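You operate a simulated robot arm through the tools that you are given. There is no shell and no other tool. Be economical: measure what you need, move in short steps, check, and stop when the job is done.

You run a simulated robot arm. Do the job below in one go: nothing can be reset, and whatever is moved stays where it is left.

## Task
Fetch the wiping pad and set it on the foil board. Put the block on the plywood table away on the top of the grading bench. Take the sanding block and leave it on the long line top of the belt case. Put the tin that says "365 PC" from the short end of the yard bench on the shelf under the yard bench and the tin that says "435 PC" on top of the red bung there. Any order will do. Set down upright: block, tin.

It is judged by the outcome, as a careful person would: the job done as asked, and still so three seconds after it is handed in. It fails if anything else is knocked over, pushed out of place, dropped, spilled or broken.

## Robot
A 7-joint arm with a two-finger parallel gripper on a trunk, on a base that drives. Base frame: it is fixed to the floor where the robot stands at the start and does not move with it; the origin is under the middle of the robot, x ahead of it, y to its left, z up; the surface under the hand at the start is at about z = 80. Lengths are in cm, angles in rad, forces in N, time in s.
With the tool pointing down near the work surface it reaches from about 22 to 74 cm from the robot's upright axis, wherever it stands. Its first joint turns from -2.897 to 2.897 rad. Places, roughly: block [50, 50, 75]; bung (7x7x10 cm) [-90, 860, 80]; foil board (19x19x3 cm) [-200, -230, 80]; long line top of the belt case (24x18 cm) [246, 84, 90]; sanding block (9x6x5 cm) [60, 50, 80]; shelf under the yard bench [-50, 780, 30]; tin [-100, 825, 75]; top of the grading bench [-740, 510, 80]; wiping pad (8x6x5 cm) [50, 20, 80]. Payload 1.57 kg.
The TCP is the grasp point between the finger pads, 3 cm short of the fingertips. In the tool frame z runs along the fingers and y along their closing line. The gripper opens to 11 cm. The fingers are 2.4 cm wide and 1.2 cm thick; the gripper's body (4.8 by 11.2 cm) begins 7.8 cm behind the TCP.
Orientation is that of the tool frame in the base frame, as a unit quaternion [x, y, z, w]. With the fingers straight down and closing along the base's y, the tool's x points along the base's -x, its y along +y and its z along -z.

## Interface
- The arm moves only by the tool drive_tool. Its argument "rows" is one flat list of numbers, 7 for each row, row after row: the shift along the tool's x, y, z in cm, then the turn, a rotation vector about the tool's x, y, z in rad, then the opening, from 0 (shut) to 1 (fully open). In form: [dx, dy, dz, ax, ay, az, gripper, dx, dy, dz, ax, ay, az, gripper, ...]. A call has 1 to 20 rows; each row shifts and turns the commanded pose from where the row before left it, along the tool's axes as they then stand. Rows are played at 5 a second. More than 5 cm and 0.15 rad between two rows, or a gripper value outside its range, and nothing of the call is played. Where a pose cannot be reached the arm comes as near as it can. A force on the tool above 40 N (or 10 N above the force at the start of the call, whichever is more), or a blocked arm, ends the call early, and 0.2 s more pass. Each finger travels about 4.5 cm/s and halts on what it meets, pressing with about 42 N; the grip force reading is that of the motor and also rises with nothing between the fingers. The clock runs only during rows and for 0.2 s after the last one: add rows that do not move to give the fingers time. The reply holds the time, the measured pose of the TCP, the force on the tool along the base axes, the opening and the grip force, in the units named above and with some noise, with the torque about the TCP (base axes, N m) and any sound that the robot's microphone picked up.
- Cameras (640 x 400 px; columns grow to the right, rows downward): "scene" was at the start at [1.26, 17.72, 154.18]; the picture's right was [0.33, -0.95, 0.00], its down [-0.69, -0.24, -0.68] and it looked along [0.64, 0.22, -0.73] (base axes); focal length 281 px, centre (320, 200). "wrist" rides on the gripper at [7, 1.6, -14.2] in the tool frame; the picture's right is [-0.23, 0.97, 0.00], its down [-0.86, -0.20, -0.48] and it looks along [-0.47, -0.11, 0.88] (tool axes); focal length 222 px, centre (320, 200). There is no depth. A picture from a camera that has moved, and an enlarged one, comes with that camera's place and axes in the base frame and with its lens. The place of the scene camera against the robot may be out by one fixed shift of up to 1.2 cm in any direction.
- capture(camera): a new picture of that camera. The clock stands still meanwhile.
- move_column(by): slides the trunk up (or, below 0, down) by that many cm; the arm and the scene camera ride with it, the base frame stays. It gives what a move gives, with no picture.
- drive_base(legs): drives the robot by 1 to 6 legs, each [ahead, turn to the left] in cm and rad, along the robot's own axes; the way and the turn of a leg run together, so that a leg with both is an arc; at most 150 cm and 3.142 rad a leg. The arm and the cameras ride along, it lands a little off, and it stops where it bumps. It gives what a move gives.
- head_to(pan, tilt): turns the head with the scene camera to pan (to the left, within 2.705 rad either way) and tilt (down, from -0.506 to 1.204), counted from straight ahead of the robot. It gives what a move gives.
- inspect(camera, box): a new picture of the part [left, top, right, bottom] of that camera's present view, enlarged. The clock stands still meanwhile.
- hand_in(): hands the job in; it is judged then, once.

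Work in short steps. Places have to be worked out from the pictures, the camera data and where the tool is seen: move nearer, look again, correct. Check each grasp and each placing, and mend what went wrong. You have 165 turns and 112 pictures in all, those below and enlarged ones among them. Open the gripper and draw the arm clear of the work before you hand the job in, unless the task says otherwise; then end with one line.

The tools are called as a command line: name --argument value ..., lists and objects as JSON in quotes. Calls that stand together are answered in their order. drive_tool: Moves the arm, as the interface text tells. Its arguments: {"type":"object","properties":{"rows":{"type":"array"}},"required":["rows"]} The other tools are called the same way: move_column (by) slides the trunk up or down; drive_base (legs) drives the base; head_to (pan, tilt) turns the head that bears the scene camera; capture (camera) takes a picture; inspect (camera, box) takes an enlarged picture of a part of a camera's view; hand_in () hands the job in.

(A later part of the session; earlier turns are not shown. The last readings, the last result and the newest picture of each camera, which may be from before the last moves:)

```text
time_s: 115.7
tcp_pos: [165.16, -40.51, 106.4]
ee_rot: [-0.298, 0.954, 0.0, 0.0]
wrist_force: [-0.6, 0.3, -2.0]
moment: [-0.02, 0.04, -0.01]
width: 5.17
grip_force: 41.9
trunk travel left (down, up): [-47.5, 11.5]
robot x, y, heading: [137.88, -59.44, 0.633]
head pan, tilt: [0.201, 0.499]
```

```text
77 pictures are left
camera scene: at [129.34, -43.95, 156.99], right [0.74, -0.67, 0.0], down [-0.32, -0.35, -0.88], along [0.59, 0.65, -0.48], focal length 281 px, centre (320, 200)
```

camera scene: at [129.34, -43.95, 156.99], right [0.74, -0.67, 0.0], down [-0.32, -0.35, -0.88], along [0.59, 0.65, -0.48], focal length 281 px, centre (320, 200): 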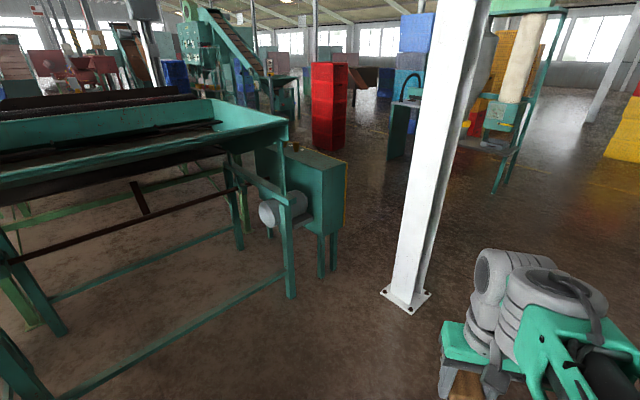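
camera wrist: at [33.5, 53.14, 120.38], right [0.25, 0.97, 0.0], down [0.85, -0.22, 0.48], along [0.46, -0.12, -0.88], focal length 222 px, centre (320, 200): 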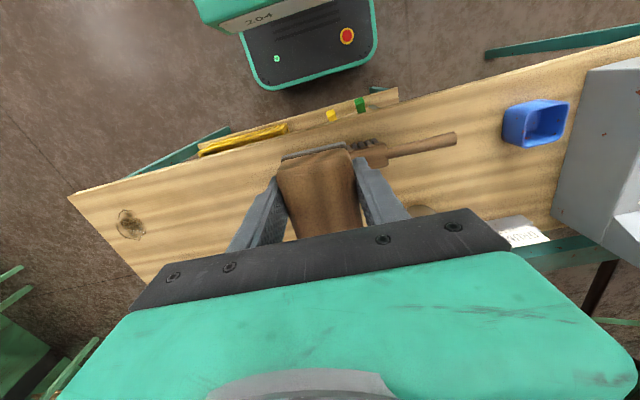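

The teal box with the motor is the belt case; I enlarge its top.

inspect --camera "scene" --box '[220, 120, 380, 280]'

```text
2.50 times, centred on (300, 200) of scene
camera zoom: at [129.34, -43.95, 156.99], right [0.74, -0.67, 0.0], down [-0.32, -0.35, -0.88], along [0.59, 0.65, -0.48], focal length 701 px, centre (370, 200)
```

zoom: 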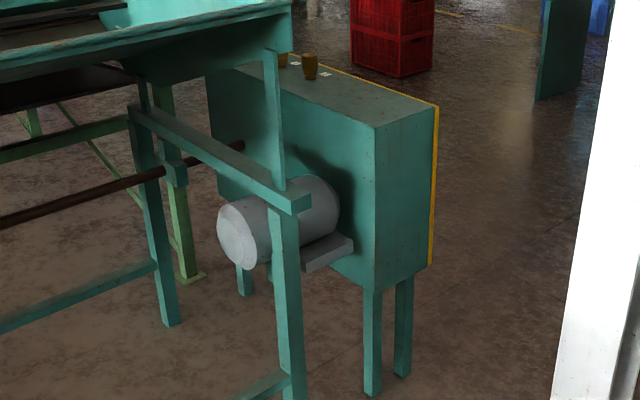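

Belt case top spans x≈236–258, y≈72–137 at z≈90; pillar at (270,23). I approach along x≈225 heading +y, staying left of the pillar.

drive_base --legs '[[0, -0.5], [88, 0], [0, 1.43]]'

head_to --pan 0.0 --tilt 0.5

capture --camera "scene"

```text
time_s: 125.4
tcp_pos: [227.86, -12.24, 106.23]
ee_rot: [-0.707, 0.708, 0.0, -0.001]
wrist_force: [0.4, -0.3, -1.3]
moment: [-0.03, -0.01, -0.02]
width: 5.17
grip_force: 42.2
trunk travel left (down, up): [-47.5, 11.5]
robot x, y, heading: [227.41, -45.48, 1.6]
head pan, tilt: [0.201, 0.499]
```

```text
time_s: 126.2
tcp_pos: [227.8, -12.36, 106.23]
ee_rot: [0.708, -0.706, 0.0, 0.001]
wrist_force: [0.3, 0.3, -1.5]
moment: [-0.03, 0.0, 0.02]
width: 5.16
grip_force: 41.8
trunk travel left (down, up): [-47.5, 11.5]
robot x, y, heading: [227.26, -45.82, 1.6]
head pan, tilt: [0.0, 0.499]
```

```text
75 pictures are left
camera scene: at [211.64, -43.37, 156.98], right [1.0, 0.03, 0.0], down [0.01, -0.48, -0.88], along [-0.03, 0.88, -0.48], focal length 281 px, centre (320, 200)
```

scene: 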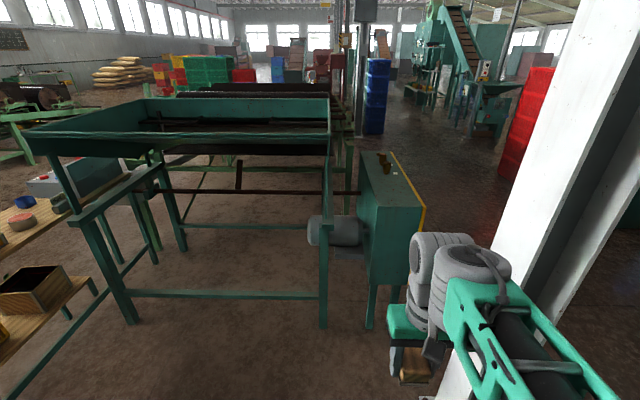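

Path ahead is free between frame and pillar. I drive 66 cm forward and look down on the case top.

drive_base --legs '[[66, -0.03]]'

head_to --pan -0.25 --tilt 0.75

capture --camera "scene"

```text
time_s: 129.9
tcp_pos: [228.21, 54.87, 106.3]
ee_rot: [-0.695, 0.719, 0.0, -0.001]
wrist_force: [0.2, -0.4, -2.2]
moment: [-0.03, 0.0, 0.0]
width: 5.18
grip_force: 42.6
trunk travel left (down, up): [-47.5, 11.5]
robot x, y, heading: [226.63, 21.29, 1.563]
head pan, tilt: [0.0, 0.499]
```

```text
time_s: 130.6
tcp_pos: [228.17, 54.69, 106.37]
ee_rot: [-0.695, 0.719, 0.0, 0.0]
wrist_force: [-0.7, -0.1, -0.9]
moment: [-0.03, 0.0, -0.02]
width: 5.18
grip_force: 42.0
trunk travel left (down, up): [-47.5, 11.5]
robot x, y, heading: [226.71, 21.34, 1.565]
head pan, tilt: [-0.25, 0.75]
```

```text
74 pictures are left
camera scene: at [212.99, 23.17, 154.79], right [0.97, -0.25, 0.0], down [-0.17, -0.66, -0.73], along [0.18, 0.71, -0.68], focal length 281 px, centre (320, 200)
```

scene: 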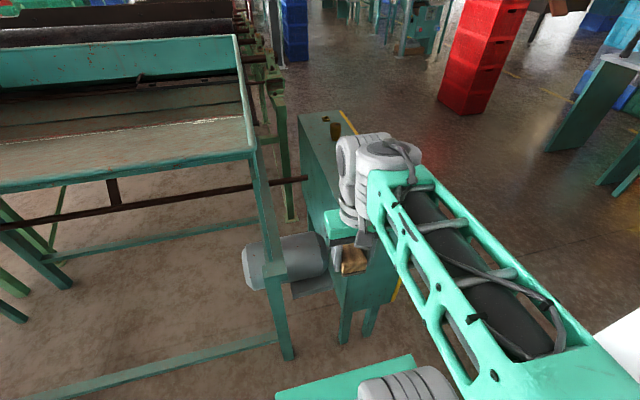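

The arm hides the top. I move the hand over the expected spot (245.5,84) at z 106 and use the wrist camera.

drive_tool --rows '[-2.99, -1.63, 0, 0, 0, 0, 0.3, -2.99, -1.63, 0, 0, 0, 0, 0.3, -2.99, -1.63, 0, 0, 0, 0, 0.3, -2.99, -1.63, 0, 0, 0, 0, 0.3, -2.99, -1.63, 0, 0, 0, 0, 0.3, -2.99, -1.63, 0, 0, 0, 0, 0.3, -2.99, -1.63, 0, 0, 0, 0, 0.3, -2.99, -1.63, 0, 0, 0, 0, 0.3, -2.99, -1.63, 0, 0, 0, 0, 0.3, -2.99, -1.63, 0, 0, 0, 0, 0.3, 0, 0, 0, 0, 0, 0, 0.3]'

capture --camera "wrist"

capture --camera "scene"

```text
time_s: 133.0
tcp_pos: [245.5, 84.24, 106.24]
ee_rot: [-0.695, 0.719, 0.0, -0.002]
wrist_force: [-0.1, 0.5, -1.7]
moment: [-0.08, 0.03, -0.03]
width: 5.17
grip_force: 42.4
trunk travel left (down, up): [-47.5, 11.5]
robot x, y, heading: [226.68, 21.53, 1.564]
head pan, tilt: [-0.25, 0.75]
```

```text
73 pictures are left
camera wrist: at [243.73, 77.19, 120.21], right [-0.97, 0.26, 0.0], down [0.23, 0.85, 0.48], along [0.12, 0.46, -0.88], focal length 222 px, centre (320, 200)
```

wrist: 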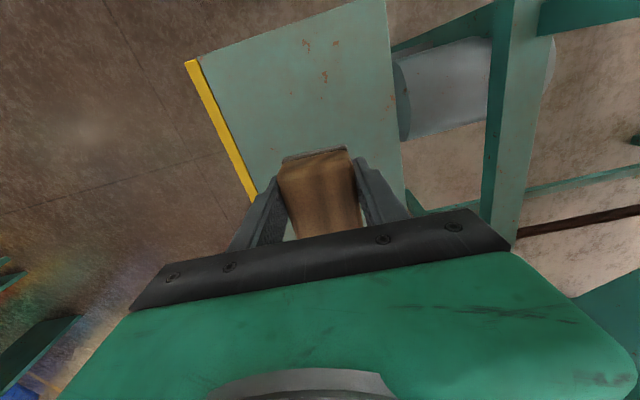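

```text
72 pictures are left
camera scene: at [213.02, 23.2, 154.79], right [0.97, -0.25, 0.0], down [-0.17, -0.66, -0.73], along [0.18, 0.71, -0.68], focal length 281 px, centre (320, 200)
```

scene: 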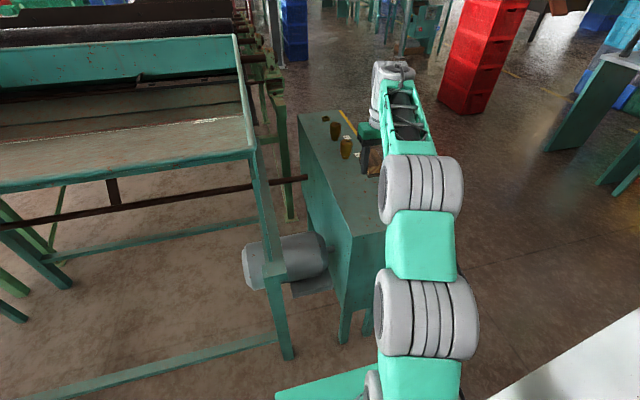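

inspect --camera "scene" --box '[280, 90, 420, 250]'

```text
2.50 times, centred on (350, 170) of scene
camera zoom: at [213.02, 23.2, 154.79], right [0.97, -0.25, 0.0], down [-0.17, -0.66, -0.73], along [0.18, 0.71, -0.68], focal length 701 px, centre (245, 275)
```

zoom: 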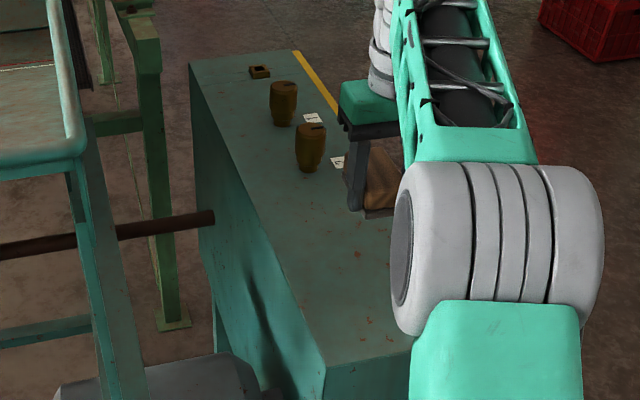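

The spot is centred on the case top (x 235–258, front edge y 71), clear of the knobs at y≈114. I lower to z 95.5, then feel for contact.

drive_tool --rows '[0, 0, 4, 0, 0, 0, 0.3, 0, 0, 4, 0, 0, 0, 0.3, 0, 0, 2.2, 0, 0, 0, 0.3, 0, 0, 0.4, 0, 0, 0, 0.3, 0, 0, 0.4, 0, 0, 0, 0.3, 0, 0, 0.4, 0, 0, 0, 0.3, 0, 0, 0, 0, 0, 0, 0.3]'

capture --camera "wrist"

```text
time_s: 134.6
tcp_pos: [245.44, 84.28, 94.76]
ee_rot: [-0.695, 0.719, 0.0, -0.001]
wrist_force: [-0.5, -0.2, -1.4]
moment: [-0.02, 0.01, -0.02]
width: 5.17
grip_force: 41.8
trunk travel left (down, up): [-47.5, 11.5]
robot x, y, heading: [226.57, 21.66, 1.568]
head pan, tilt: [-0.25, 0.75]
```

```text
70 pictures are left
camera wrist: at [243.66, 77.23, 108.76], right [-0.97, 0.26, 0.0], down [0.23, 0.85, 0.48], along [0.12, 0.46, -0.88], focal length 222 px, centre (320, 200)
```

wrist: 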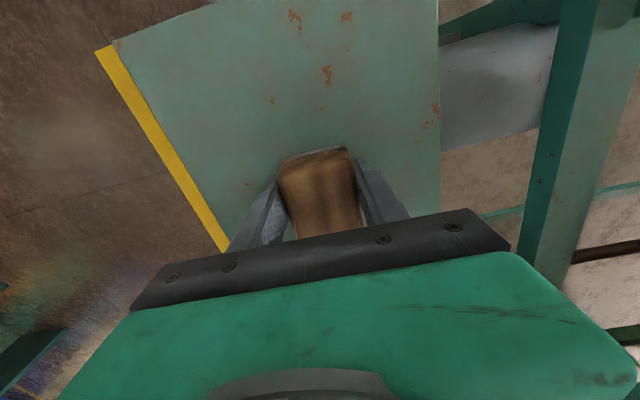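

Continuing down in 0.25 cm steps until contact.

drive_tool --rows '[0, 0, 0.25, 0, 0, 0, 0.3, 0, 0, 0.25, 0, 0, 0, 0.3, 0, 0, 0.25, 0, 0, 0, 0.3, 0, 0, 0.25, 0, 0, 0, 0.3, 0, 0, 0, 0, 0, 0, 0.3]'

```text
time_s: 135.8
tcp_pos: [245.62, 84.18, 94.18]
ee_rot: [-0.695, 0.719, 0.003, 0.002]
wrist_force: [4.7, 3.2, 17.1]
moment: [-0.36, -0.01, 0.12]
width: 5.19
grip_force: 42.9
trunk travel left (down, up): [-47.5, 11.5]
robot x, y, heading: [226.5, 21.42, 1.56]
head pan, tilt: [-0.25, 0.75]
```

Contact at z≈94.2 (17 N). Ease off and open slowly.

drive_tool --rows '[0, 0, -0.3, 0, 0, 0, 0.3, 0, 0, 0, 0, 0, 0, 0.55, 0, 0, 0, 0, 0, 0, 0.8, 0, 0, 0, 0, 0, 0, 1, 0, 0, 0, 0, 0, 0, 1, 0, 0, -1, 0, 0, 0, 1, 0, 0, -3, 0, 0, 0, 1, 0, 0, -5, 0, 0, 0, 1, 0, 0, -5, 0, 0, 0, 1]'

capture --camera "wrist"

```text
time_s: 137.8
tcp_pos: [245.92, 83.96, 107.99]
ee_rot: [-0.695, 0.719, -0.001, -0.002]
wrist_force: [0.0, 0.4, 0.7]
moment: [0.01, -0.01, 0.0]
width: 11.01
grip_force: 0.1
trunk travel left (down, up): [-47.5, 11.5]
robot x, y, heading: [226.71, 21.31, 1.566]
head pan, tilt: [-0.25, 0.75]
```

```text
69 pictures are left
camera wrist: at [244.09, 76.88, 122.16], right [-0.97, 0.26, 0.0], down [0.23, 0.85, 0.48], along [0.12, 0.46, -0.88], focal length 222 px, centre (320, 200)
```

wrist: 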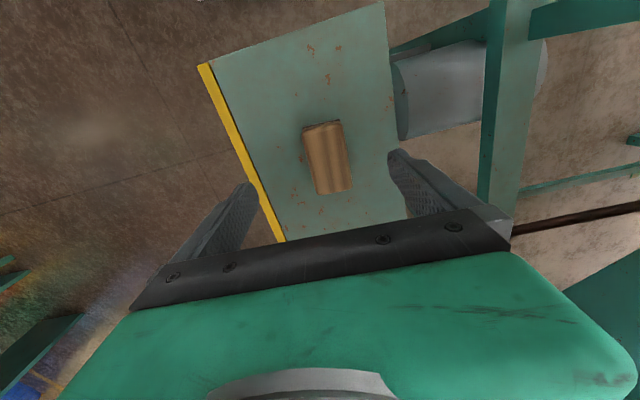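

Sanding block sits flat on the case top. I fold the arm back, reverse out and return towards the plywood table.

drive_tool --rows '[2.99, 1.63, 0, 0, 0, 0, 1, 2.99, 1.63, 0, 0, 0, 0, 1, 2.99, 1.63, 0, 0, 0, 0, 1, 2.99, 1.63, 0, 0, 0, 0, 1, 2.99, 1.63, 0, 0, 0, 0, 1, 2.99, 1.63, 0, 0, 0, 0, 1, 2.99, 1.63, 0, 0, 0, 0, 1, 2.99, 1.63, 0, 0, 0, 0, 1, 2.99, 1.63, 0, 0, 0, 0, 1, 2.99, 1.63, 0, 0, 0, 0, 1]'

drive_base --legs '[[-68, 0], [0, 1.65], [112, 0], [115, 0], [0, -1.2]]'

```text
time_s: 140.0
tcp_pos: [228.28, 54.6, 108.13]
ee_rot: [-0.695, 0.719, -0.001, -0.001]
wrist_force: [0.5, 0.1, 0.1]
moment: [0.04, 0.0, 0.02]
width: 11.01
grip_force: 0.0
trunk travel left (down, up): [-47.5, 11.5]
robot x, y, heading: [226.62, 21.43, 1.564]
head pan, tilt: [-0.25, 0.75]
```

```text
time_s: 161.4
tcp_pos: [-13.7, -23.88, 108.14]
ee_rot: [0.842, -0.539, 0.001, 0.001]
wrist_force: [-0.1, 0.7, -0.4]
moment: [-0.02, 0.02, -0.01]
width: 11.01
grip_force: 0.0
trunk travel left (down, up): [-47.5, 11.5]
robot x, y, heading: [-0.38, -54.35, 2.032]
head pan, tilt: [-0.25, 0.75]
```

Now at (0,-54). I continue to about (-45,42) and face the table.

drive_base --legs '[[106, -0.03], [0, -2.0], [48, 0]]'

head_to --pan -0.1 --tilt 0.85

capture --camera "scene"

capture --camera "wrist"

```text
time_s: 173.9
tcp_pos: [39.34, 40.99, 108.26]
ee_rot: [0.006, 1.0, 0.0, -0.001]
wrist_force: [-0.3, 0.3, 0.2]
moment: [-0.02, 0.01, 0.02]
width: 11.04
grip_force: 0.1
trunk travel left (down, up): [-47.5, 11.5]
robot x, y, heading: [6.34, 41.88, 0.016]
head pan, tilt: [-0.25, 0.75]
```

```text
time_s: 174.6
tcp_pos: [39.19, 40.89, 108.18]
ee_rot: [0.006, 1.0, 0.0, -0.001]
wrist_force: [0.1, 0.1, 0.0]
moment: [-0.06, -0.01, 0.05]
width: 10.99
grip_force: 0.1
trunk travel left (down, up): [-47.5, 11.5]
robot x, y, heading: [5.85, 41.93, 0.019]
head pan, tilt: [-0.099, 0.85]
```

```text
68 pictures are left
camera scene: at [7.36, 56.24, 153.99], right [-0.08, -1.0, 0.0], down [-0.75, 0.06, -0.66], along [0.66, -0.05, -0.75], focal length 281 px, centre (320, 200)
```

scene: 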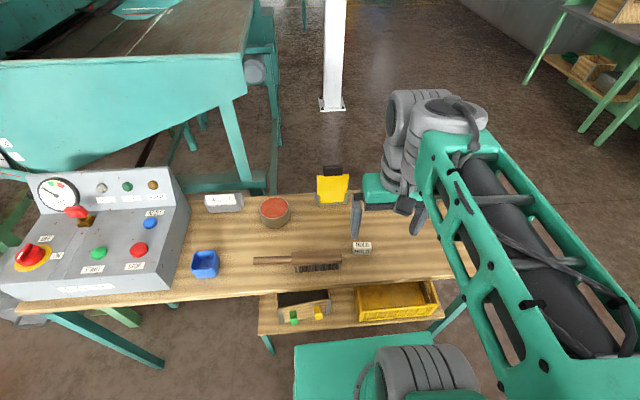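

```text
67 pictures are left
camera wrist: at [32.37, 42.51, 122.24], right [0.24, 0.97, 0.0], down [0.85, -0.21, 0.48], along [0.46, -0.11, -0.88], focal length 222 px, centre (320, 200)
```

wrist: 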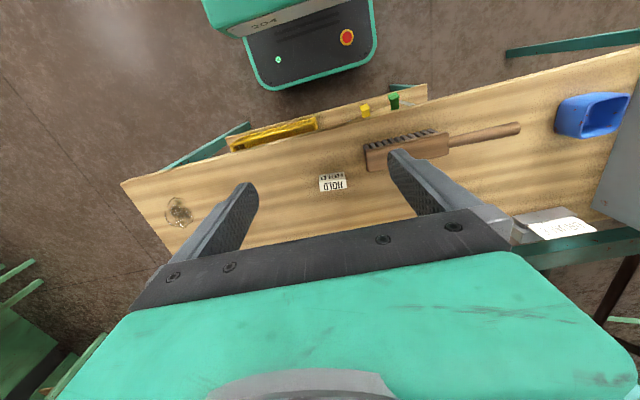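

HOLD block near (50.3,40.9), with the brush end at y≈48. I move above and look closely.

drive_tool --rows '[-3.7, 0, 4, 0, 0, 0, 0.75, -3.7, 0, 4, 0, 0, 0, 0.75, -3.7, 0, 4, 0, 0, 0, 0.75, 0, 0, 0, 0, 0, 0, 0.75]'

inspect --camera "wrist" --box '[220, 80, 460, 230]'

inspect --camera "scene" --box '[290, 190, 430, 290]'

```text
refused: row 1 steps farther than a row can; nothing moved
```

```text
2.67 times, centred on (340, 155) of wrist
camera zoom: at [32.37, 42.51, 122.24], right [0.24, 0.97, 0.0], down [0.85, -0.21, 0.48], along [0.46, -0.11, -0.88], focal length 592 px, centre (267, 320)
```

zoom: 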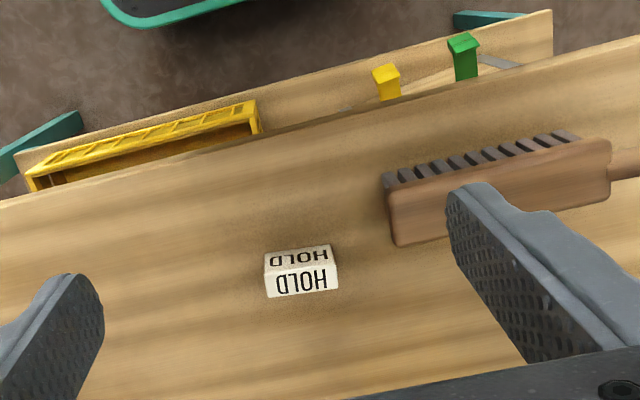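

```text
4.00 times, centred on (360, 240) of scene
camera zoom: at [7.36, 56.24, 153.99], right [-0.08, -1.0, 0.0], down [-0.75, 0.06, -0.66], along [0.66, -0.05, -0.75], focal length 1122 px, centre (160, 40)
```

zoom: 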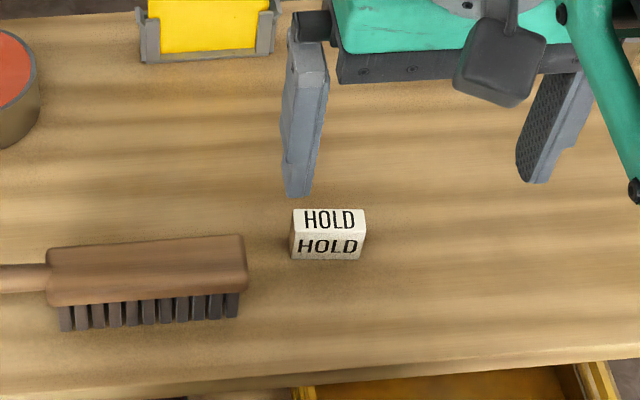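

Block is about 6 (y) × 3 × 3.3 cm at (50.5,40.7). I go above it with the gripper partly open (brush is 4 cm away) and lower to z≈90.

drive_tool --rows '[-2.85, 0, 3.5, 0, 0, 0, 0.78, -2.85, 0, 3.5, 0, 0, 0, 0.78, -2.85, 0, 3.5, 0, 0, 0, 0.78, -2.75, -0.1, 3.5, 0, 0, 0.06, 0.78, 0, 0, 4, 0, 0, 0, 0.78, 0, 0, 0, 0, 0, 0, 0.78]'

capture --camera "wrist"

```text
time_s: 176.0
tcp_pos: [50.29, 40.62, 90.26]
ee_rot: [0.037, 0.999, 0.0, -0.001]
wrist_force: [-0.2, -0.4, 0.3]
moment: [0.02, -0.01, 0.02]
width: 8.57
grip_force: 0.1
trunk travel left (down, up): [-47.5, 11.5]
robot x, y, heading: [6.07, 41.94, 0.022]
head pan, tilt: [-0.099, 0.85]
```

```text
64 pictures are left
camera wrist: at [43.58, 42.72, 104.35], right [0.3, 0.95, 0.0], down [0.84, -0.26, 0.48], along [0.46, -0.14, -0.88], focal length 222 px, centre (320, 200)
```

wrist: 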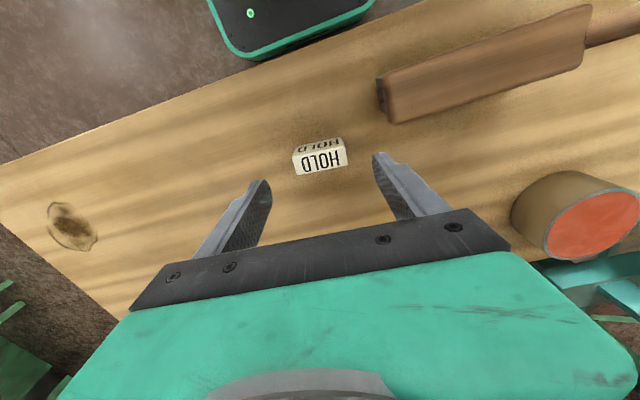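

Well centred. Descend to about z 82.7 in decreasing steps, then close.

drive_tool --rows '[0, 0, 3, 0, 0, 0, 0.78, 0, 0, 2.5, 0, 0, 0, 0.78, 0, 0, 1, 0, 0, 0, 0.78, 0, 0, 0.5, 0, 0, 0, 0.78, 0, 0, 0.5, 0, 0, 0, 0.78, 0, 0, 0, 0, 0, 0, 0.25, 0, 0, 0, 0, 0, 0, 0.25, 0, 0, 0, 0, 0, 0, 0.25, 0, 0, 0, 0, 0, 0, 0.25, 0, 0, 0, 0, 0, 0, 0.25]'

capture --camera "wrist"

```text
time_s: 177.6
tcp_pos: [50.89, 40.68, 82.95]
ee_rot: [0.038, 0.999, 0.001, 0.003]
wrist_force: [-0.2, -2.1, 14.9]
moment: [-0.3, 0.17, -0.05]
width: 5.19
grip_force: 8.6
trunk travel left (down, up): [-47.5, 11.5]
robot x, y, heading: [6.19, 41.78, 0.019]
head pan, tilt: [-0.099, 0.85]
stopped in row 7: the force on the tool passed its limit at 42 N (the readings are from after the stop); the commanded pose is now the measured one
```

```text
63 pictures are left
camera wrist: at [43.95, 42.69, 97.0], right [0.3, 0.95, 0.0], down [0.83, -0.26, 0.48], along [0.46, -0.14, -0.87], focal length 222 px, centre (320, 200)
```

wrist: 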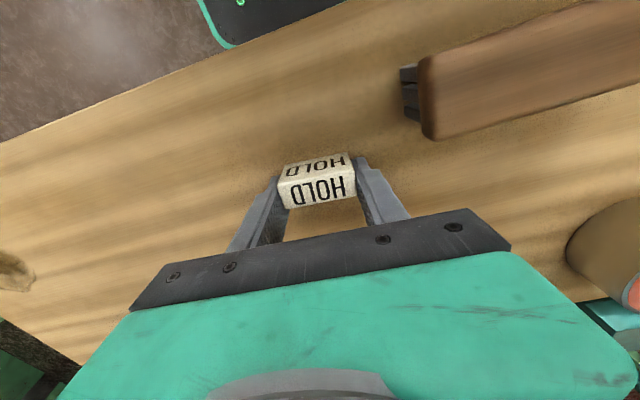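

Fingertips just touched the table (so table ≈ z 80). I lift 0.3 cm, close fully on the block.

drive_tool --rows '[0, 0, -0.3, 0, 0, 0, 0.45, 0, 0, 0, 0, 0, 0, 0.25, 0, 0, 0, 0, 0, 0, 0.25, 0, 0, 0, 0, 0, 0, 0.25]'

```text
time_s: 178.6
tcp_pos: [50.76, 40.74, 83.06]
ee_rot: [0.037, 0.999, 0.0, 0.0]
wrist_force: [1.5, -0.6, 2.0]
moment: [-0.08, -0.04, 0.03]
width: 5.05
grip_force: 42.7
trunk travel left (down, up): [-47.5, 11.5]
robot x, y, heading: [6.11, 41.76, 0.017]
head pan, tilt: [-0.099, 0.85]
```

Gripped at 5.05 cm. Lift and draw back, then check the hold and look towards the grading bench.

drive_tool --rows '[0, 0, -2, 0, 0, 0, 0.25, 0, 0, -4, 0, 0, 0, 0.25, 0, 0, -4, 0, 0, 0, 0.25, 0, 0, -4, 0, 0, 0, 0.25, 0, 0, -4, 0, 0, 0, 0.25, 4, 0, -2.5, 0, 0, 0, 0.25, 4, 0, -2.5, 0, 0, 0, 0.25, 4, 0, 0, 0, 0, 0, 0.25]'

capture --camera "wrist"

head_to --pan 2.5 --tilt 0.25

capture --camera "scene"

```text
time_s: 180.3
tcp_pos: [38.31, 41.33, 106.41]
ee_rot: [0.036, 0.999, 0.001, 0.001]
wrist_force: [0.7, 0.4, -1.0]
moment: [-0.04, 0.01, -0.01]
width: 5.11
grip_force: 42.4
trunk travel left (down, up): [-47.5, 11.5]
robot x, y, heading: [6.08, 42.03, 0.019]
head pan, tilt: [-0.099, 0.85]
```

```text
62 pictures are left
camera wrist: at [31.57, 43.33, 120.44], right [0.3, 0.95, 0.0], down [0.84, -0.26, 0.48], along [0.46, -0.14, -0.88], focal length 222 px, centre (320, 200)
```

wrist: 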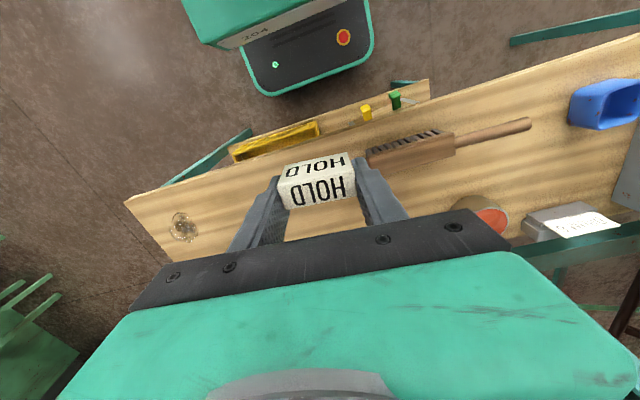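

```text
time_s: 182.7
tcp_pos: [38.4, 41.22, 106.49]
ee_rot: [0.037, 0.999, -0.001, 0.001]
wrist_force: [-0.2, -0.4, -1.3]
moment: [0.02, 0.0, -0.01]
width: 5.08
grip_force: 41.9
trunk travel left (down, up): [-47.5, 11.5]
robot x, y, heading: [5.92, 41.63, 0.019]
head pan, tilt: [2.499, 0.25]
```

```text
61 pictures are left
camera scene: at [-8.03, 62.34, 159.29], right [0.59, 0.81, 0.0], down [0.2, -0.14, -0.97], along [-0.79, 0.57, -0.25], focal length 281 px, centre (320, 200)
```

scene: 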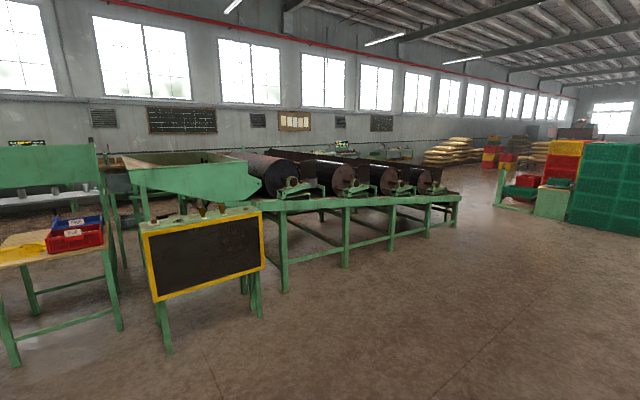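

Block held straight. The grading bench lies beyond the long roller machine; I back off, turn into the aisle and look ahead.

drive_base --legs '[[-75, 0], [0, 1.72]]'

head_to --pan 0.15 --tilt 0.25

capture --camera "scene"

```text
time_s: 191.0
tcp_pos: [-74.88, 72.83, 106.4]
ee_rot: [0.729, -0.685, 0.0, 0.0]
wrist_force: [0.2, 0.3, -0.7]
moment: [-0.02, 0.01, -0.01]
width: 5.09
grip_force: 42.0
trunk travel left (down, up): [-47.5, 11.5]
robot x, y, heading: [-70.84, 40.45, 1.72]
head pan, tilt: [2.499, 0.25]
```

```text
time_s: 193.1
tcp_pos: [-74.87, 72.7, 106.29]
ee_rot: [0.729, -0.685, -0.001, 0.0]
wrist_force: [1.0, -0.4, -0.2]
moment: [0.0, 0.01, -0.02]
width: 5.07
grip_force: 41.8
trunk travel left (down, up): [-47.5, 11.5]
robot x, y, heading: [-70.81, 40.78, 1.726]
head pan, tilt: [0.15, 0.25]
```

```text
60 pictures are left
camera scene: at [-88.42, 40.85, 159.29], right [0.95, 0.3, 0.0], down [0.07, -0.24, -0.97], along [-0.29, 0.92, -0.25], focal length 281 px, centre (320, 200)
```

scene: 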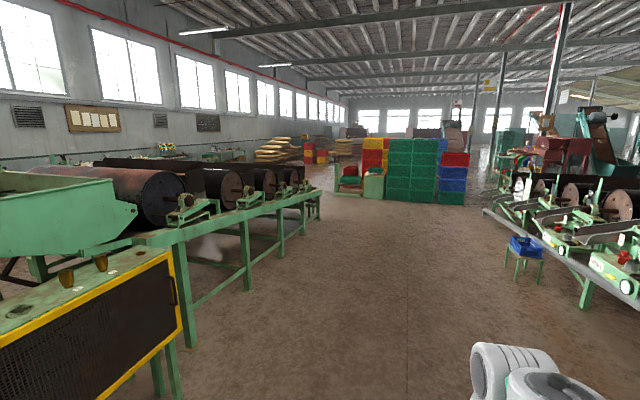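

Aisle is free; the left machine ends at y≈502. I drive up to about (-130,580) and turn left.

drive_base --legs '[[135, -0.04], [135, 0], [135, 0], [135, 0], [0, 1.45]]'

head_to --pan 0.1 --tilt 0.25

capture --camera "scene"

```text
time_s: 222.4
tcp_pos: [-180.6, 571.41, 106.47]
ee_rot: [1.0, -0.018, 0.0, 0.0]
wrist_force: [-1.7, -0.5, 0.0]
moment: [0.0, 0.0, -0.04]
width: 5.08
grip_force: 42.0
trunk travel left (down, up): [-47.5, 11.5]
robot x, y, heading: [-148.5, 571.74, -3.085]
head pan, tilt: [0.15, 0.25]
```

```text
time_s: 223.1
tcp_pos: [-180.57, 571.28, 106.41]
ee_rot: [1.0, -0.019, 0.0, 0.0]
wrist_force: [-0.2, 0.2, -0.3]
moment: [-0.04, -0.02, 0.02]
width: 5.1
grip_force: 42.0
trunk travel left (down, up): [-47.5, 11.5]
robot x, y, heading: [-148.34, 572.15, -3.087]
head pan, tilt: [0.099, 0.25]
```

```text
59 pictures are left
camera scene: at [-150.81, 555.14, 159.29], right [-0.15, 0.99, 0.0], down [0.24, 0.04, -0.97], along [-0.96, -0.15, -0.25], focal length 281 px, centre (320, 200)
```

scene: 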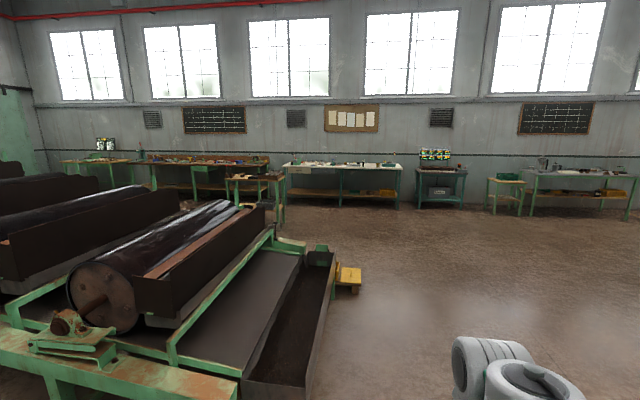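

The grading bench is the one at (343,168) against the far wall. Enlarge it.

inspect --camera "scene" --box '[210, 130, 430, 260]'

```text
2.91 times, centred on (320, 195) of scene
camera zoom: at [-150.81, 555.14, 159.29], right [-0.15, 0.99, 0.0], down [0.24, 0.04, -0.97], along [-0.96, -0.15, -0.25], focal length 816 px, centre (320, 214)
```

zoom: 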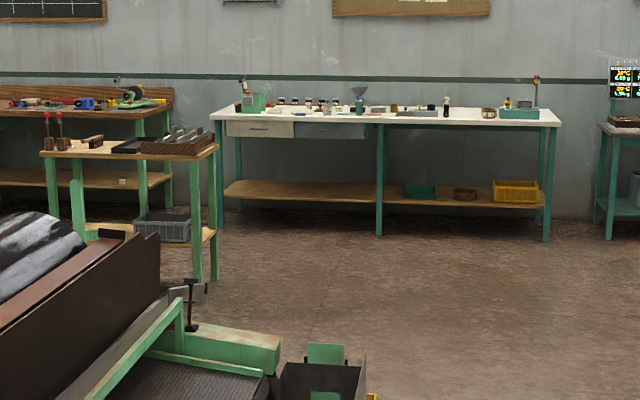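

Bench front edge is x≈-718, spanning y 388–631, with items at back. I go round the machine's tray end (y≈545 at x≈-380) and approach.

drive_base --legs '[[0, -0.2], [137, 0], [137, 0], [0, 0.48], [110, 0], [110, 0]]'

head_to --pan -0.2 --tilt 0.45

capture --camera "scene"

```text
time_s: 248.8
tcp_pos: [-654.02, 522.79, 106.34]
ee_rot: [0.991, 0.135, -0.001, 0.0]
wrist_force: [0.0, 0.1, -1.1]
moment: [-0.01, 0.01, 0.03]
width: 5.08
grip_force: 41.9
trunk travel left (down, up): [-47.5, 11.5]
robot x, y, heading: [-623.62, 533.22, -2.78]
head pan, tilt: [0.099, 0.25]
```

```text
time_s: 249.6
tcp_pos: [-654.0, 522.63, 106.4]
ee_rot: [0.991, 0.136, -0.001, 0.0]
wrist_force: [-0.1, 0.5, 0.5]
moment: [0.01, 0.0, -0.03]
width: 5.08
grip_force: 41.8
trunk travel left (down, up): [-47.5, 11.5]
robot x, y, heading: [-623.04, 533.01, -2.773]
head pan, tilt: [-0.201, 0.45]
```

```text
57 pictures are left
camera scene: at [-621.56, 518.98, 157.43], right [-0.16, 0.99, 0.0], down [0.43, 0.07, -0.9], along [-0.89, -0.15, -0.43], focal length 281 px, centre (320, 200)
```

scene: 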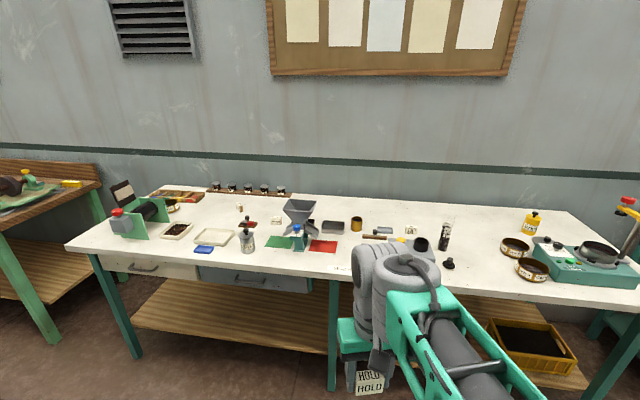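

I enlarge the bench's middle to choose a free spot.

inspect --camera "scene" --box '[240, 180, 560, 300]'

```text
2.00 times, centred on (400, 240) of scene
camera zoom: at [-621.56, 518.98, 157.43], right [-0.16, 0.99, 0.0], down [0.43, 0.07, -0.9], along [-0.89, -0.15, -0.43], focal length 561 px, centre (160, 120)
```

zoom: 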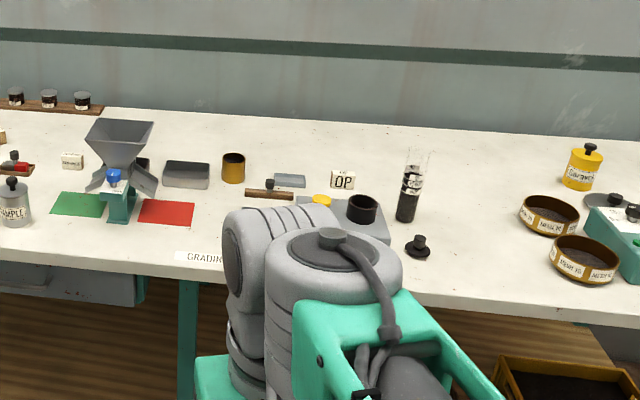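

A free spot exists around (-726,520), between the red card and the scale. I roll in to about x=-670, y=520 facing the bench.

drive_base --legs '[[0, -0.12], [48, 0], [0, -0.26]]'

head_to --pan -0.1 --tilt 0.75

capture --camera "scene"

capture --camera "wrist"

```text
time_s: 253.9
tcp_pos: [-701.93, 523.5, 106.45]
ee_rot: [0.998, -0.059, -0.001, 0.0]
wrist_force: [-0.4, 0.3, -0.1]
moment: [0.0, 0.02, -0.02]
width: 5.11
grip_force: 42.3
trunk travel left (down, up): [-47.5, 11.5]
robot x, y, heading: [-669.67, 521.24, 3.113]
head pan, tilt: [-0.201, 0.45]
```

```text
time_s: 254.7
tcp_pos: [-702.01, 523.45, 106.35]
ee_rot: [0.998, -0.058, -0.001, 0.0]
wrist_force: [-0.3, 0.3, -0.7]
moment: [0.0, -0.01, 0.01]
width: 5.12
grip_force: 42.0
trunk travel left (down, up): [-47.5, 11.5]
robot x, y, heading: [-669.5, 521.03, 3.119]
head pan, tilt: [-0.099, 0.75]
```

```text
55 pictures are left
camera scene: at [-672.47, 506.64, 154.79], right [0.13, 0.99, 0.0], down [0.68, -0.09, -0.73], along [-0.73, 0.09, -0.68], focal length 281 px, centre (320, 200)
```

scene: 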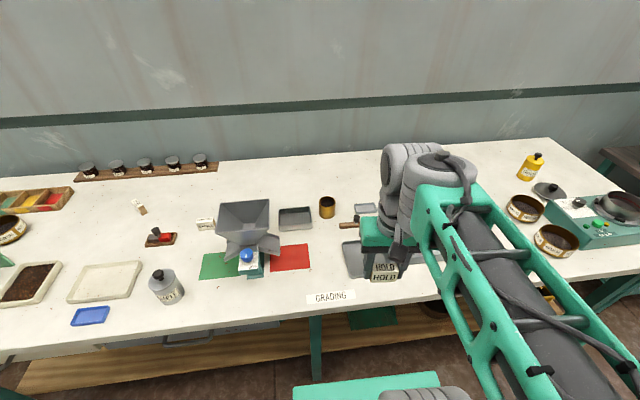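

```text
54 pictures are left
camera wrist: at [-695.17, 520.96, 120.43], right [-0.34, -0.94, 0.0], down [-0.83, 0.3, 0.48], along [-0.45, 0.16, -0.88], focal length 222 px, centre (320, 200)
```

wrist: 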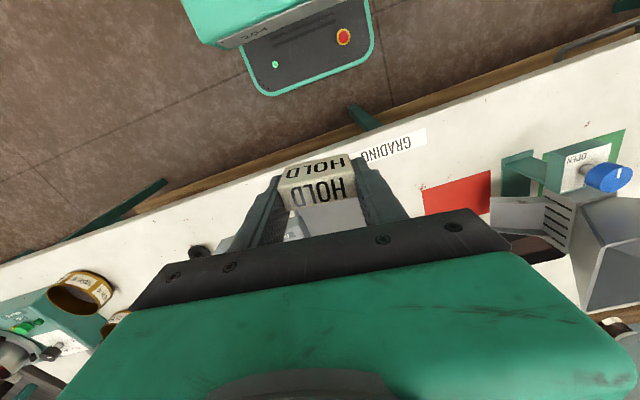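

Between red card and scale it's only ~10 cm wide, and the label is in front; the open area near y≈570 is roomier. I reposition the base to y≈560.

drive_base --legs '[[-30, 0], [0, -0.92], [52, 0], [0, 0.93]]'

head_to --pan -0.05 --tilt 0.75

capture --camera "scene"

capture --camera "wrist"

```text
time_s: 264.1
tcp_pos: [-701.95, 564.96, 106.3]
ee_rot: [0.998, -0.065, -0.001, 0.0]
wrist_force: [0.0, -0.8, -0.4]
moment: [0.04, -0.01, 0.01]
width: 5.08
grip_force: 41.8
trunk travel left (down, up): [-47.5, 11.5]
robot x, y, heading: [-669.45, 562.39, 3.105]
head pan, tilt: [-0.099, 0.75]
```

```text
time_s: 264.7
tcp_pos: [-702.05, 565.01, 106.41]
ee_rot: [0.998, -0.065, -0.001, 0.0]
wrist_force: [0.5, -0.4, -0.6]
moment: [-0.05, -0.02, 0.03]
width: 5.07
grip_force: 41.6
trunk travel left (down, up): [-47.5, 11.5]
robot x, y, heading: [-669.69, 562.8, 3.104]
head pan, tilt: [-0.051, 0.75]
```

```text
53 pictures are left
camera scene: at [-672.75, 547.41, 154.78], right [0.09, 1.0, 0.0], down [0.68, -0.06, -0.73], along [-0.73, 0.06, -0.68], focal length 281 px, centre (320, 200)
```

scene: 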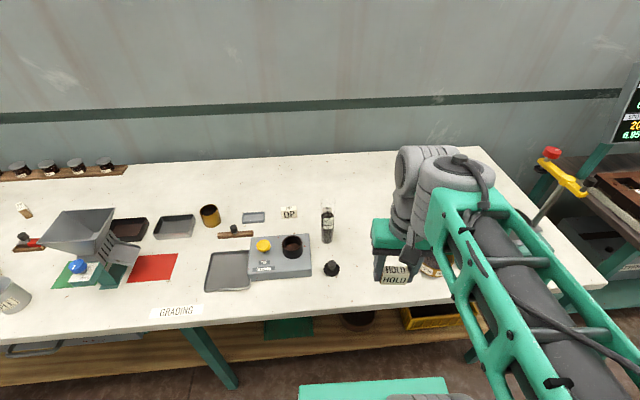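

```text
52 pictures are left
camera wrist: at [-695.24, 562.4, 120.43], right [-0.35, -0.94, 0.0], down [-0.82, 0.31, 0.48], along [-0.45, 0.17, -0.88], focal length 222 px, centre (320, 200)
```

wrist: 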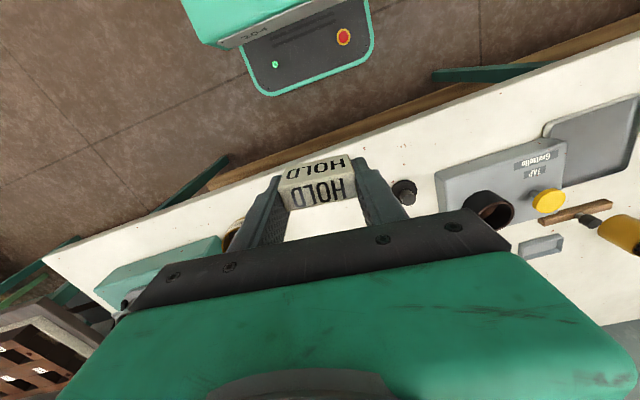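

Stopper at (-719.5,554.5), sieve at y≈588; so (-716.5,571.5) is free. Move over it and lower to z≈88 first.

drive_tool --rows '[-3.8, -1.14, 0, 0, 0, 0, 0.25, -3.8, -1.14, 0, 0, 0, 0, 0.25, -3.8, -1.14, 0, 0, 0, 0, 0.25, -3.8, -1.14, 0, 0, 0, 0, 0.25, 0, 0, 4, 0, 0, 0, 0.25, 0, 0, 4, 0, 0, 0, 0.25, 0, 0, 4, 0, 0, 0, 0.25, 0, 0, 4, 0, 0, 0, 0.25, 0, 0, 2, 0, 0, 0, 0.25, 0, 0, 0, 0, 0, 0, 0.25]'

capture --camera "wrist"

```text
time_s: 266.9
tcp_pos: [-716.29, 571.54, 88.27]
ee_rot: [0.998, -0.065, 0.0, 0.0]
wrist_force: [-0.7, -0.6, 0.5]
moment: [0.0, -0.03, 0.01]
width: 5.09
grip_force: 41.6
trunk travel left (down, up): [-47.5, 11.5]
robot x, y, heading: [-669.6, 562.74, 3.105]
head pan, tilt: [-0.051, 0.75]
```

```text
51 pictures are left
camera wrist: at [-709.76, 568.82, 102.32], right [-0.35, -0.94, 0.0], down [-0.82, 0.31, 0.48], along [-0.45, 0.17, -0.88], focal length 222 px, centre (320, 200)
```

wrist: 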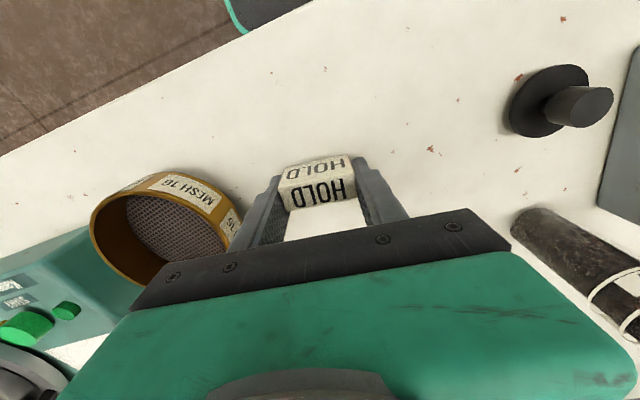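

Sieve is about 6 cm from the finger; I shift 2.5 cm away from it and lower to contact.

drive_tool --rows '[0.5, 2.5, 0, 0, 0, 0, 0.25, 0, 0, 2, 0, 0, 0, 0.25, 0, 0, 1.5, 0, 0, 0, 0.25, 0, 0, 0.4, 0, 0, 0, 0.25, 0, 0, 0.3, 0, 0, 0, 0.25, 0, 0, 0.3, 0, 0, 0, 0.25, 0, 0, 0, 0, 0, 0, 0.25]'

```text
time_s: 267.4
tcp_pos: [-716.53, 568.91, 88.03]
ee_rot: [0.998, -0.063, -0.004, -0.001]
wrist_force: [5.8, -1.3, 14.7]
moment: [0.03, -0.4, 0.11]
width: 5.11
grip_force: 42.1
trunk travel left (down, up): [-47.5, 11.5]
robot x, y, heading: [-669.8, 562.74, 3.104]
head pan, tilt: [-0.051, 0.75]
stopped in row 2: the force on the tool passed its limit at 59 N (the readings are from after the stop); the commanded pose is now the measured one
```

Contact already at z≈88; the bench may stand higher than assumed. I look before releasing.

capture --camera "wrist"

inspect --camera "scene" --box '[300, 180, 500, 310]'

```text
50 pictures are left
camera wrist: at [-709.67, 566.24, 101.99], right [-0.35, -0.94, 0.0], down [-0.82, 0.31, 0.49], along [-0.46, 0.17, -0.87], focal length 222 px, centre (320, 200)
```

wrist: 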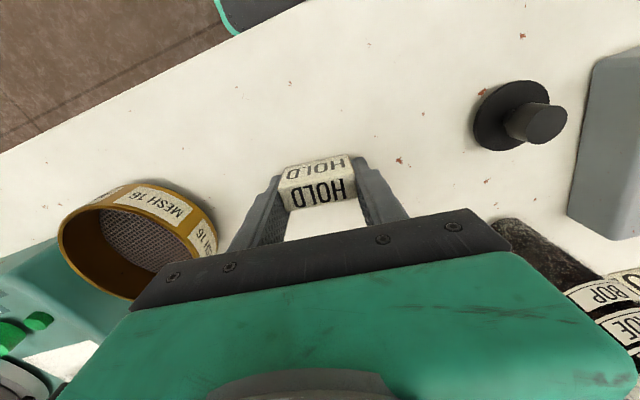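

```text
3.08 times, centred on (400, 245) of scene
camera zoom: at [-672.62, 547.38, 154.82], right [0.09, 1.0, 0.0], down [0.68, -0.06, -0.73], along [-0.73, 0.06, -0.68], focal length 863 px, centre (74, 62)
```

zoom: 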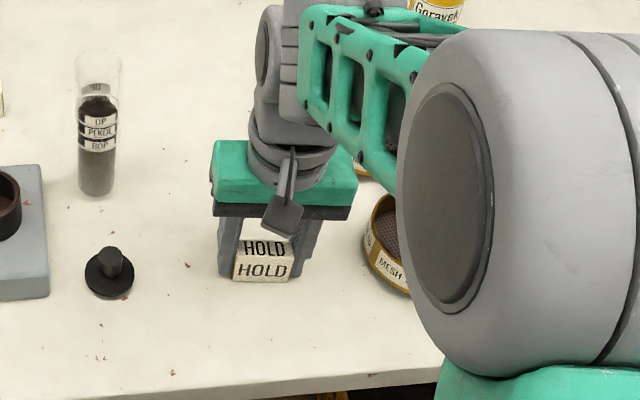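

The block rests on the bench (its top is about z 85). I ease up slightly, open partway and lift.

drive_tool --rows '[0, 0, -0.15, 0, 0, 0, 0.25, 0, 0, 0, 0, 0, 0, 0.5, 0, 0, 0, 0, 0, 0, 0.7, 0, 0, 0, 0, 0, 0, 0.7, 0, 0, 0, 0, 0, 0, 0.7]'

drive_tool --rows '[0, 0, -1, 0, 0, 0, 0.7, 0, 0, -3, 0, 0, 0, 0.7, 0, 0, -5, 0, 0, 0, 0.7, 0, 0, -5, 0, 0, 0, 0.7, 0, 0, -5, 0, 0, 0, 0.7]'

capture --camera "wrist"

```text
time_s: 268.6
tcp_pos: [-716.49, 568.79, 88.12]
ee_rot: [0.998, -0.064, -0.004, -0.001]
wrist_force: [1.0, -1.6, 12.4]
moment: [0.23, -0.19, -0.1]
width: 7.56
grip_force: 0.2
trunk travel left (down, up): [-47.5, 11.5]
robot x, y, heading: [-669.78, 562.47, 3.102]
head pan, tilt: [-0.051, 0.75]
```

```text
time_s: 269.9
tcp_pos: [-716.21, 568.98, 106.68]
ee_rot: [0.998, -0.063, -0.003, 0.001]
wrist_force: [-0.5, 0.2, 0.1]
moment: [0.01, -0.02, 0.03]
width: 7.68
grip_force: 0.2
trunk travel left (down, up): [-47.5, 11.5]
robot x, y, heading: [-669.73, 562.5, 3.101]
head pan, tilt: [-0.051, 0.75]
```

```text
48 pictures are left
camera wrist: at [-709.39, 566.3, 120.79], right [-0.35, -0.94, 0.0], down [-0.82, 0.31, 0.48], along [-0.45, 0.17, -0.88], focal length 222 px, centre (320, 200)
```

wrist: 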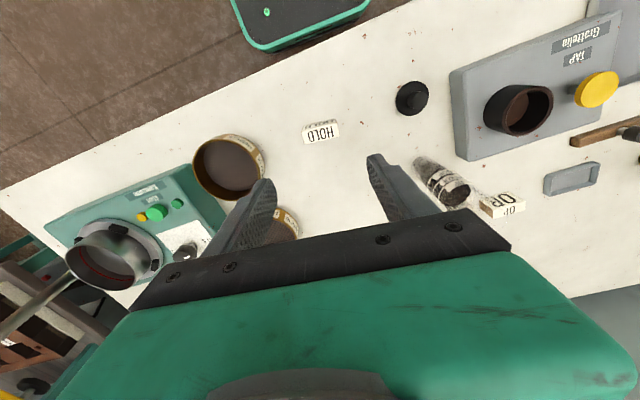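

Block stands upright on the grading bench. I retract, back out, and head for the yard bench around (-100,825).

drive_tool --rows '[4, 0, 0, 0, 0, 0, 1, 4, 0, 0, 0, 0, 0, 1, 4, 0, 0, 0, 0, 0, 1, 3, 0, 0, 0, 0, 0, 1]'

drive_base --legs '[[-65, 0], [0, -2.9], [140, 0], [140, 0], [0, 0.2]]'

head_to --pan 0.1 --tilt 0.25

capture --camera "scene"

```text
time_s: 270.9
tcp_pos: [-701.85, 567.1, 106.67]
ee_rot: [0.998, -0.063, -0.004, -0.001]
wrist_force: [-0.2, 0.7, -0.1]
moment: [-0.04, 0.01, 0.02]
width: 11.0
grip_force: 0.1
trunk travel left (down, up): [-47.5, 11.5]
robot x, y, heading: [-669.9, 562.49, 3.104]
head pan, tilt: [-0.051, 0.75]
```

```text
time_s: 295.2
tcp_pos: [-300.44, 636.08, 106.56]
ee_rot: [-0.179, 0.984, 0.0, 0.003]
wrist_force: [-0.6, -0.6, 0.4]
moment: [-0.02, 0.01, -0.01]
width: 11.0
grip_force: 0.1
trunk travel left (down, up): [-47.5, 11.5]
robot x, y, heading: [-331.07, 625.1, 0.452]
head pan, tilt: [-0.051, 0.75]
```

```text
time_s: 296.2
tcp_pos: [-300.36, 636.07, 106.68]
ee_rot: [-0.179, 0.984, 0.0, 0.003]
wrist_force: [-0.1, 0.3, 0.0]
moment: [0.0, 0.0, 0.0]
width: 11.0
grip_force: 0.0
trunk travel left (down, up): [-47.5, 11.5]
robot x, y, heading: [-330.89, 624.59, 0.453]
head pan, tilt: [0.099, 0.25]
```

```text
47 pictures are left
camera scene: at [-335.29, 640.7, 159.29], right [0.52, -0.85, 0.0], down [-0.21, -0.13, -0.97], along [0.83, 0.5, -0.25], focal length 281 px, centre (320, 200)
```

scene: 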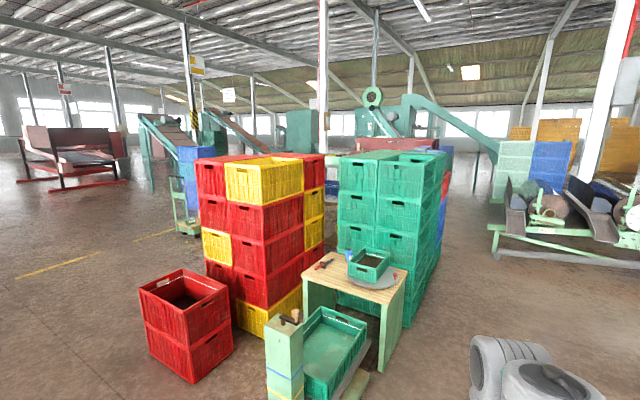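

The stacked crates hide the yard bench. I drive north along x≈-335 past the red crates to y≈880 and look east.

drive_base --legs '[[0, 1.14], [130, 0], [125, 0], [0, -1.5]]'

head_to --pan -0.1 --tilt 0.3

capture --camera "scene"

```text
time_s: 315.1
tcp_pos: [-312.52, 881.54, 106.66]
ee_rot: [-0.039, 0.999, 0.0, 0.003]
wrist_force: [-0.7, 0.5, 0.2]
moment: [0.02, 0.01, 0.0]
width: 11.02
grip_force: 0.1
trunk travel left (down, up): [-47.5, 11.5]
robot x, y, heading: [-345.2, 879.35, 0.164]
head pan, tilt: [0.099, 0.25]
```

```text
time_s: 315.9
tcp_pos: [-312.62, 881.57, 106.57]
ee_rot: [-0.038, 0.999, 0.0, 0.004]
wrist_force: [-0.4, 0.0, -0.3]
moment: [0.04, 0.03, 0.01]
width: 11.03
grip_force: 0.1
trunk travel left (down, up): [-47.5, 11.5]
robot x, y, heading: [-345.13, 879.3, 0.17]
head pan, tilt: [-0.099, 0.3]
```

```text
46 pictures are left
camera scene: at [-344.4, 893.84, 158.82], right [0.07, -1.0, 0.0], down [-0.29, -0.02, -0.96], along [0.95, 0.06, -0.3], focal length 281 px, centre (320, 200)
```

scene: 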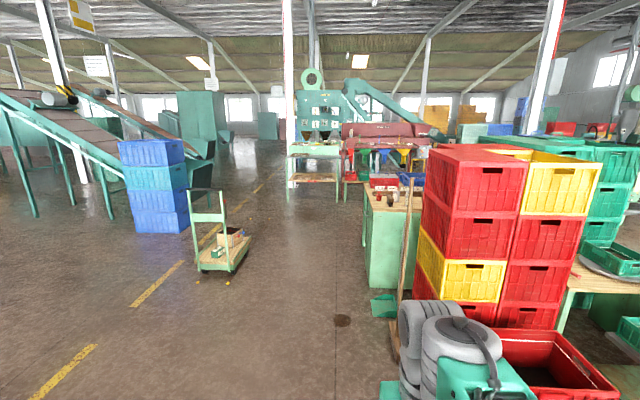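

The yard bench top shows at (395,200). Enlarge.

inspect --camera "scene" --box '[340, 140, 460, 330]'

```text
2.11 times, centred on (400, 235) of scene
camera zoom: at [-344.4, 893.84, 158.82], right [0.07, -1.0, 0.0], down [-0.29, -0.02, -0.96], along [0.95, 0.06, -0.3], focal length 591 px, centre (152, 126)
```

zoom: 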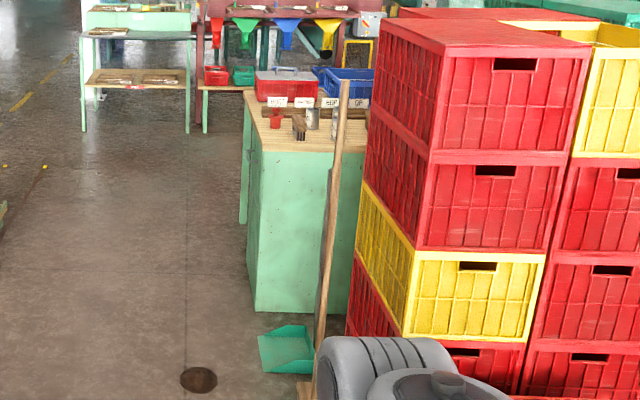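

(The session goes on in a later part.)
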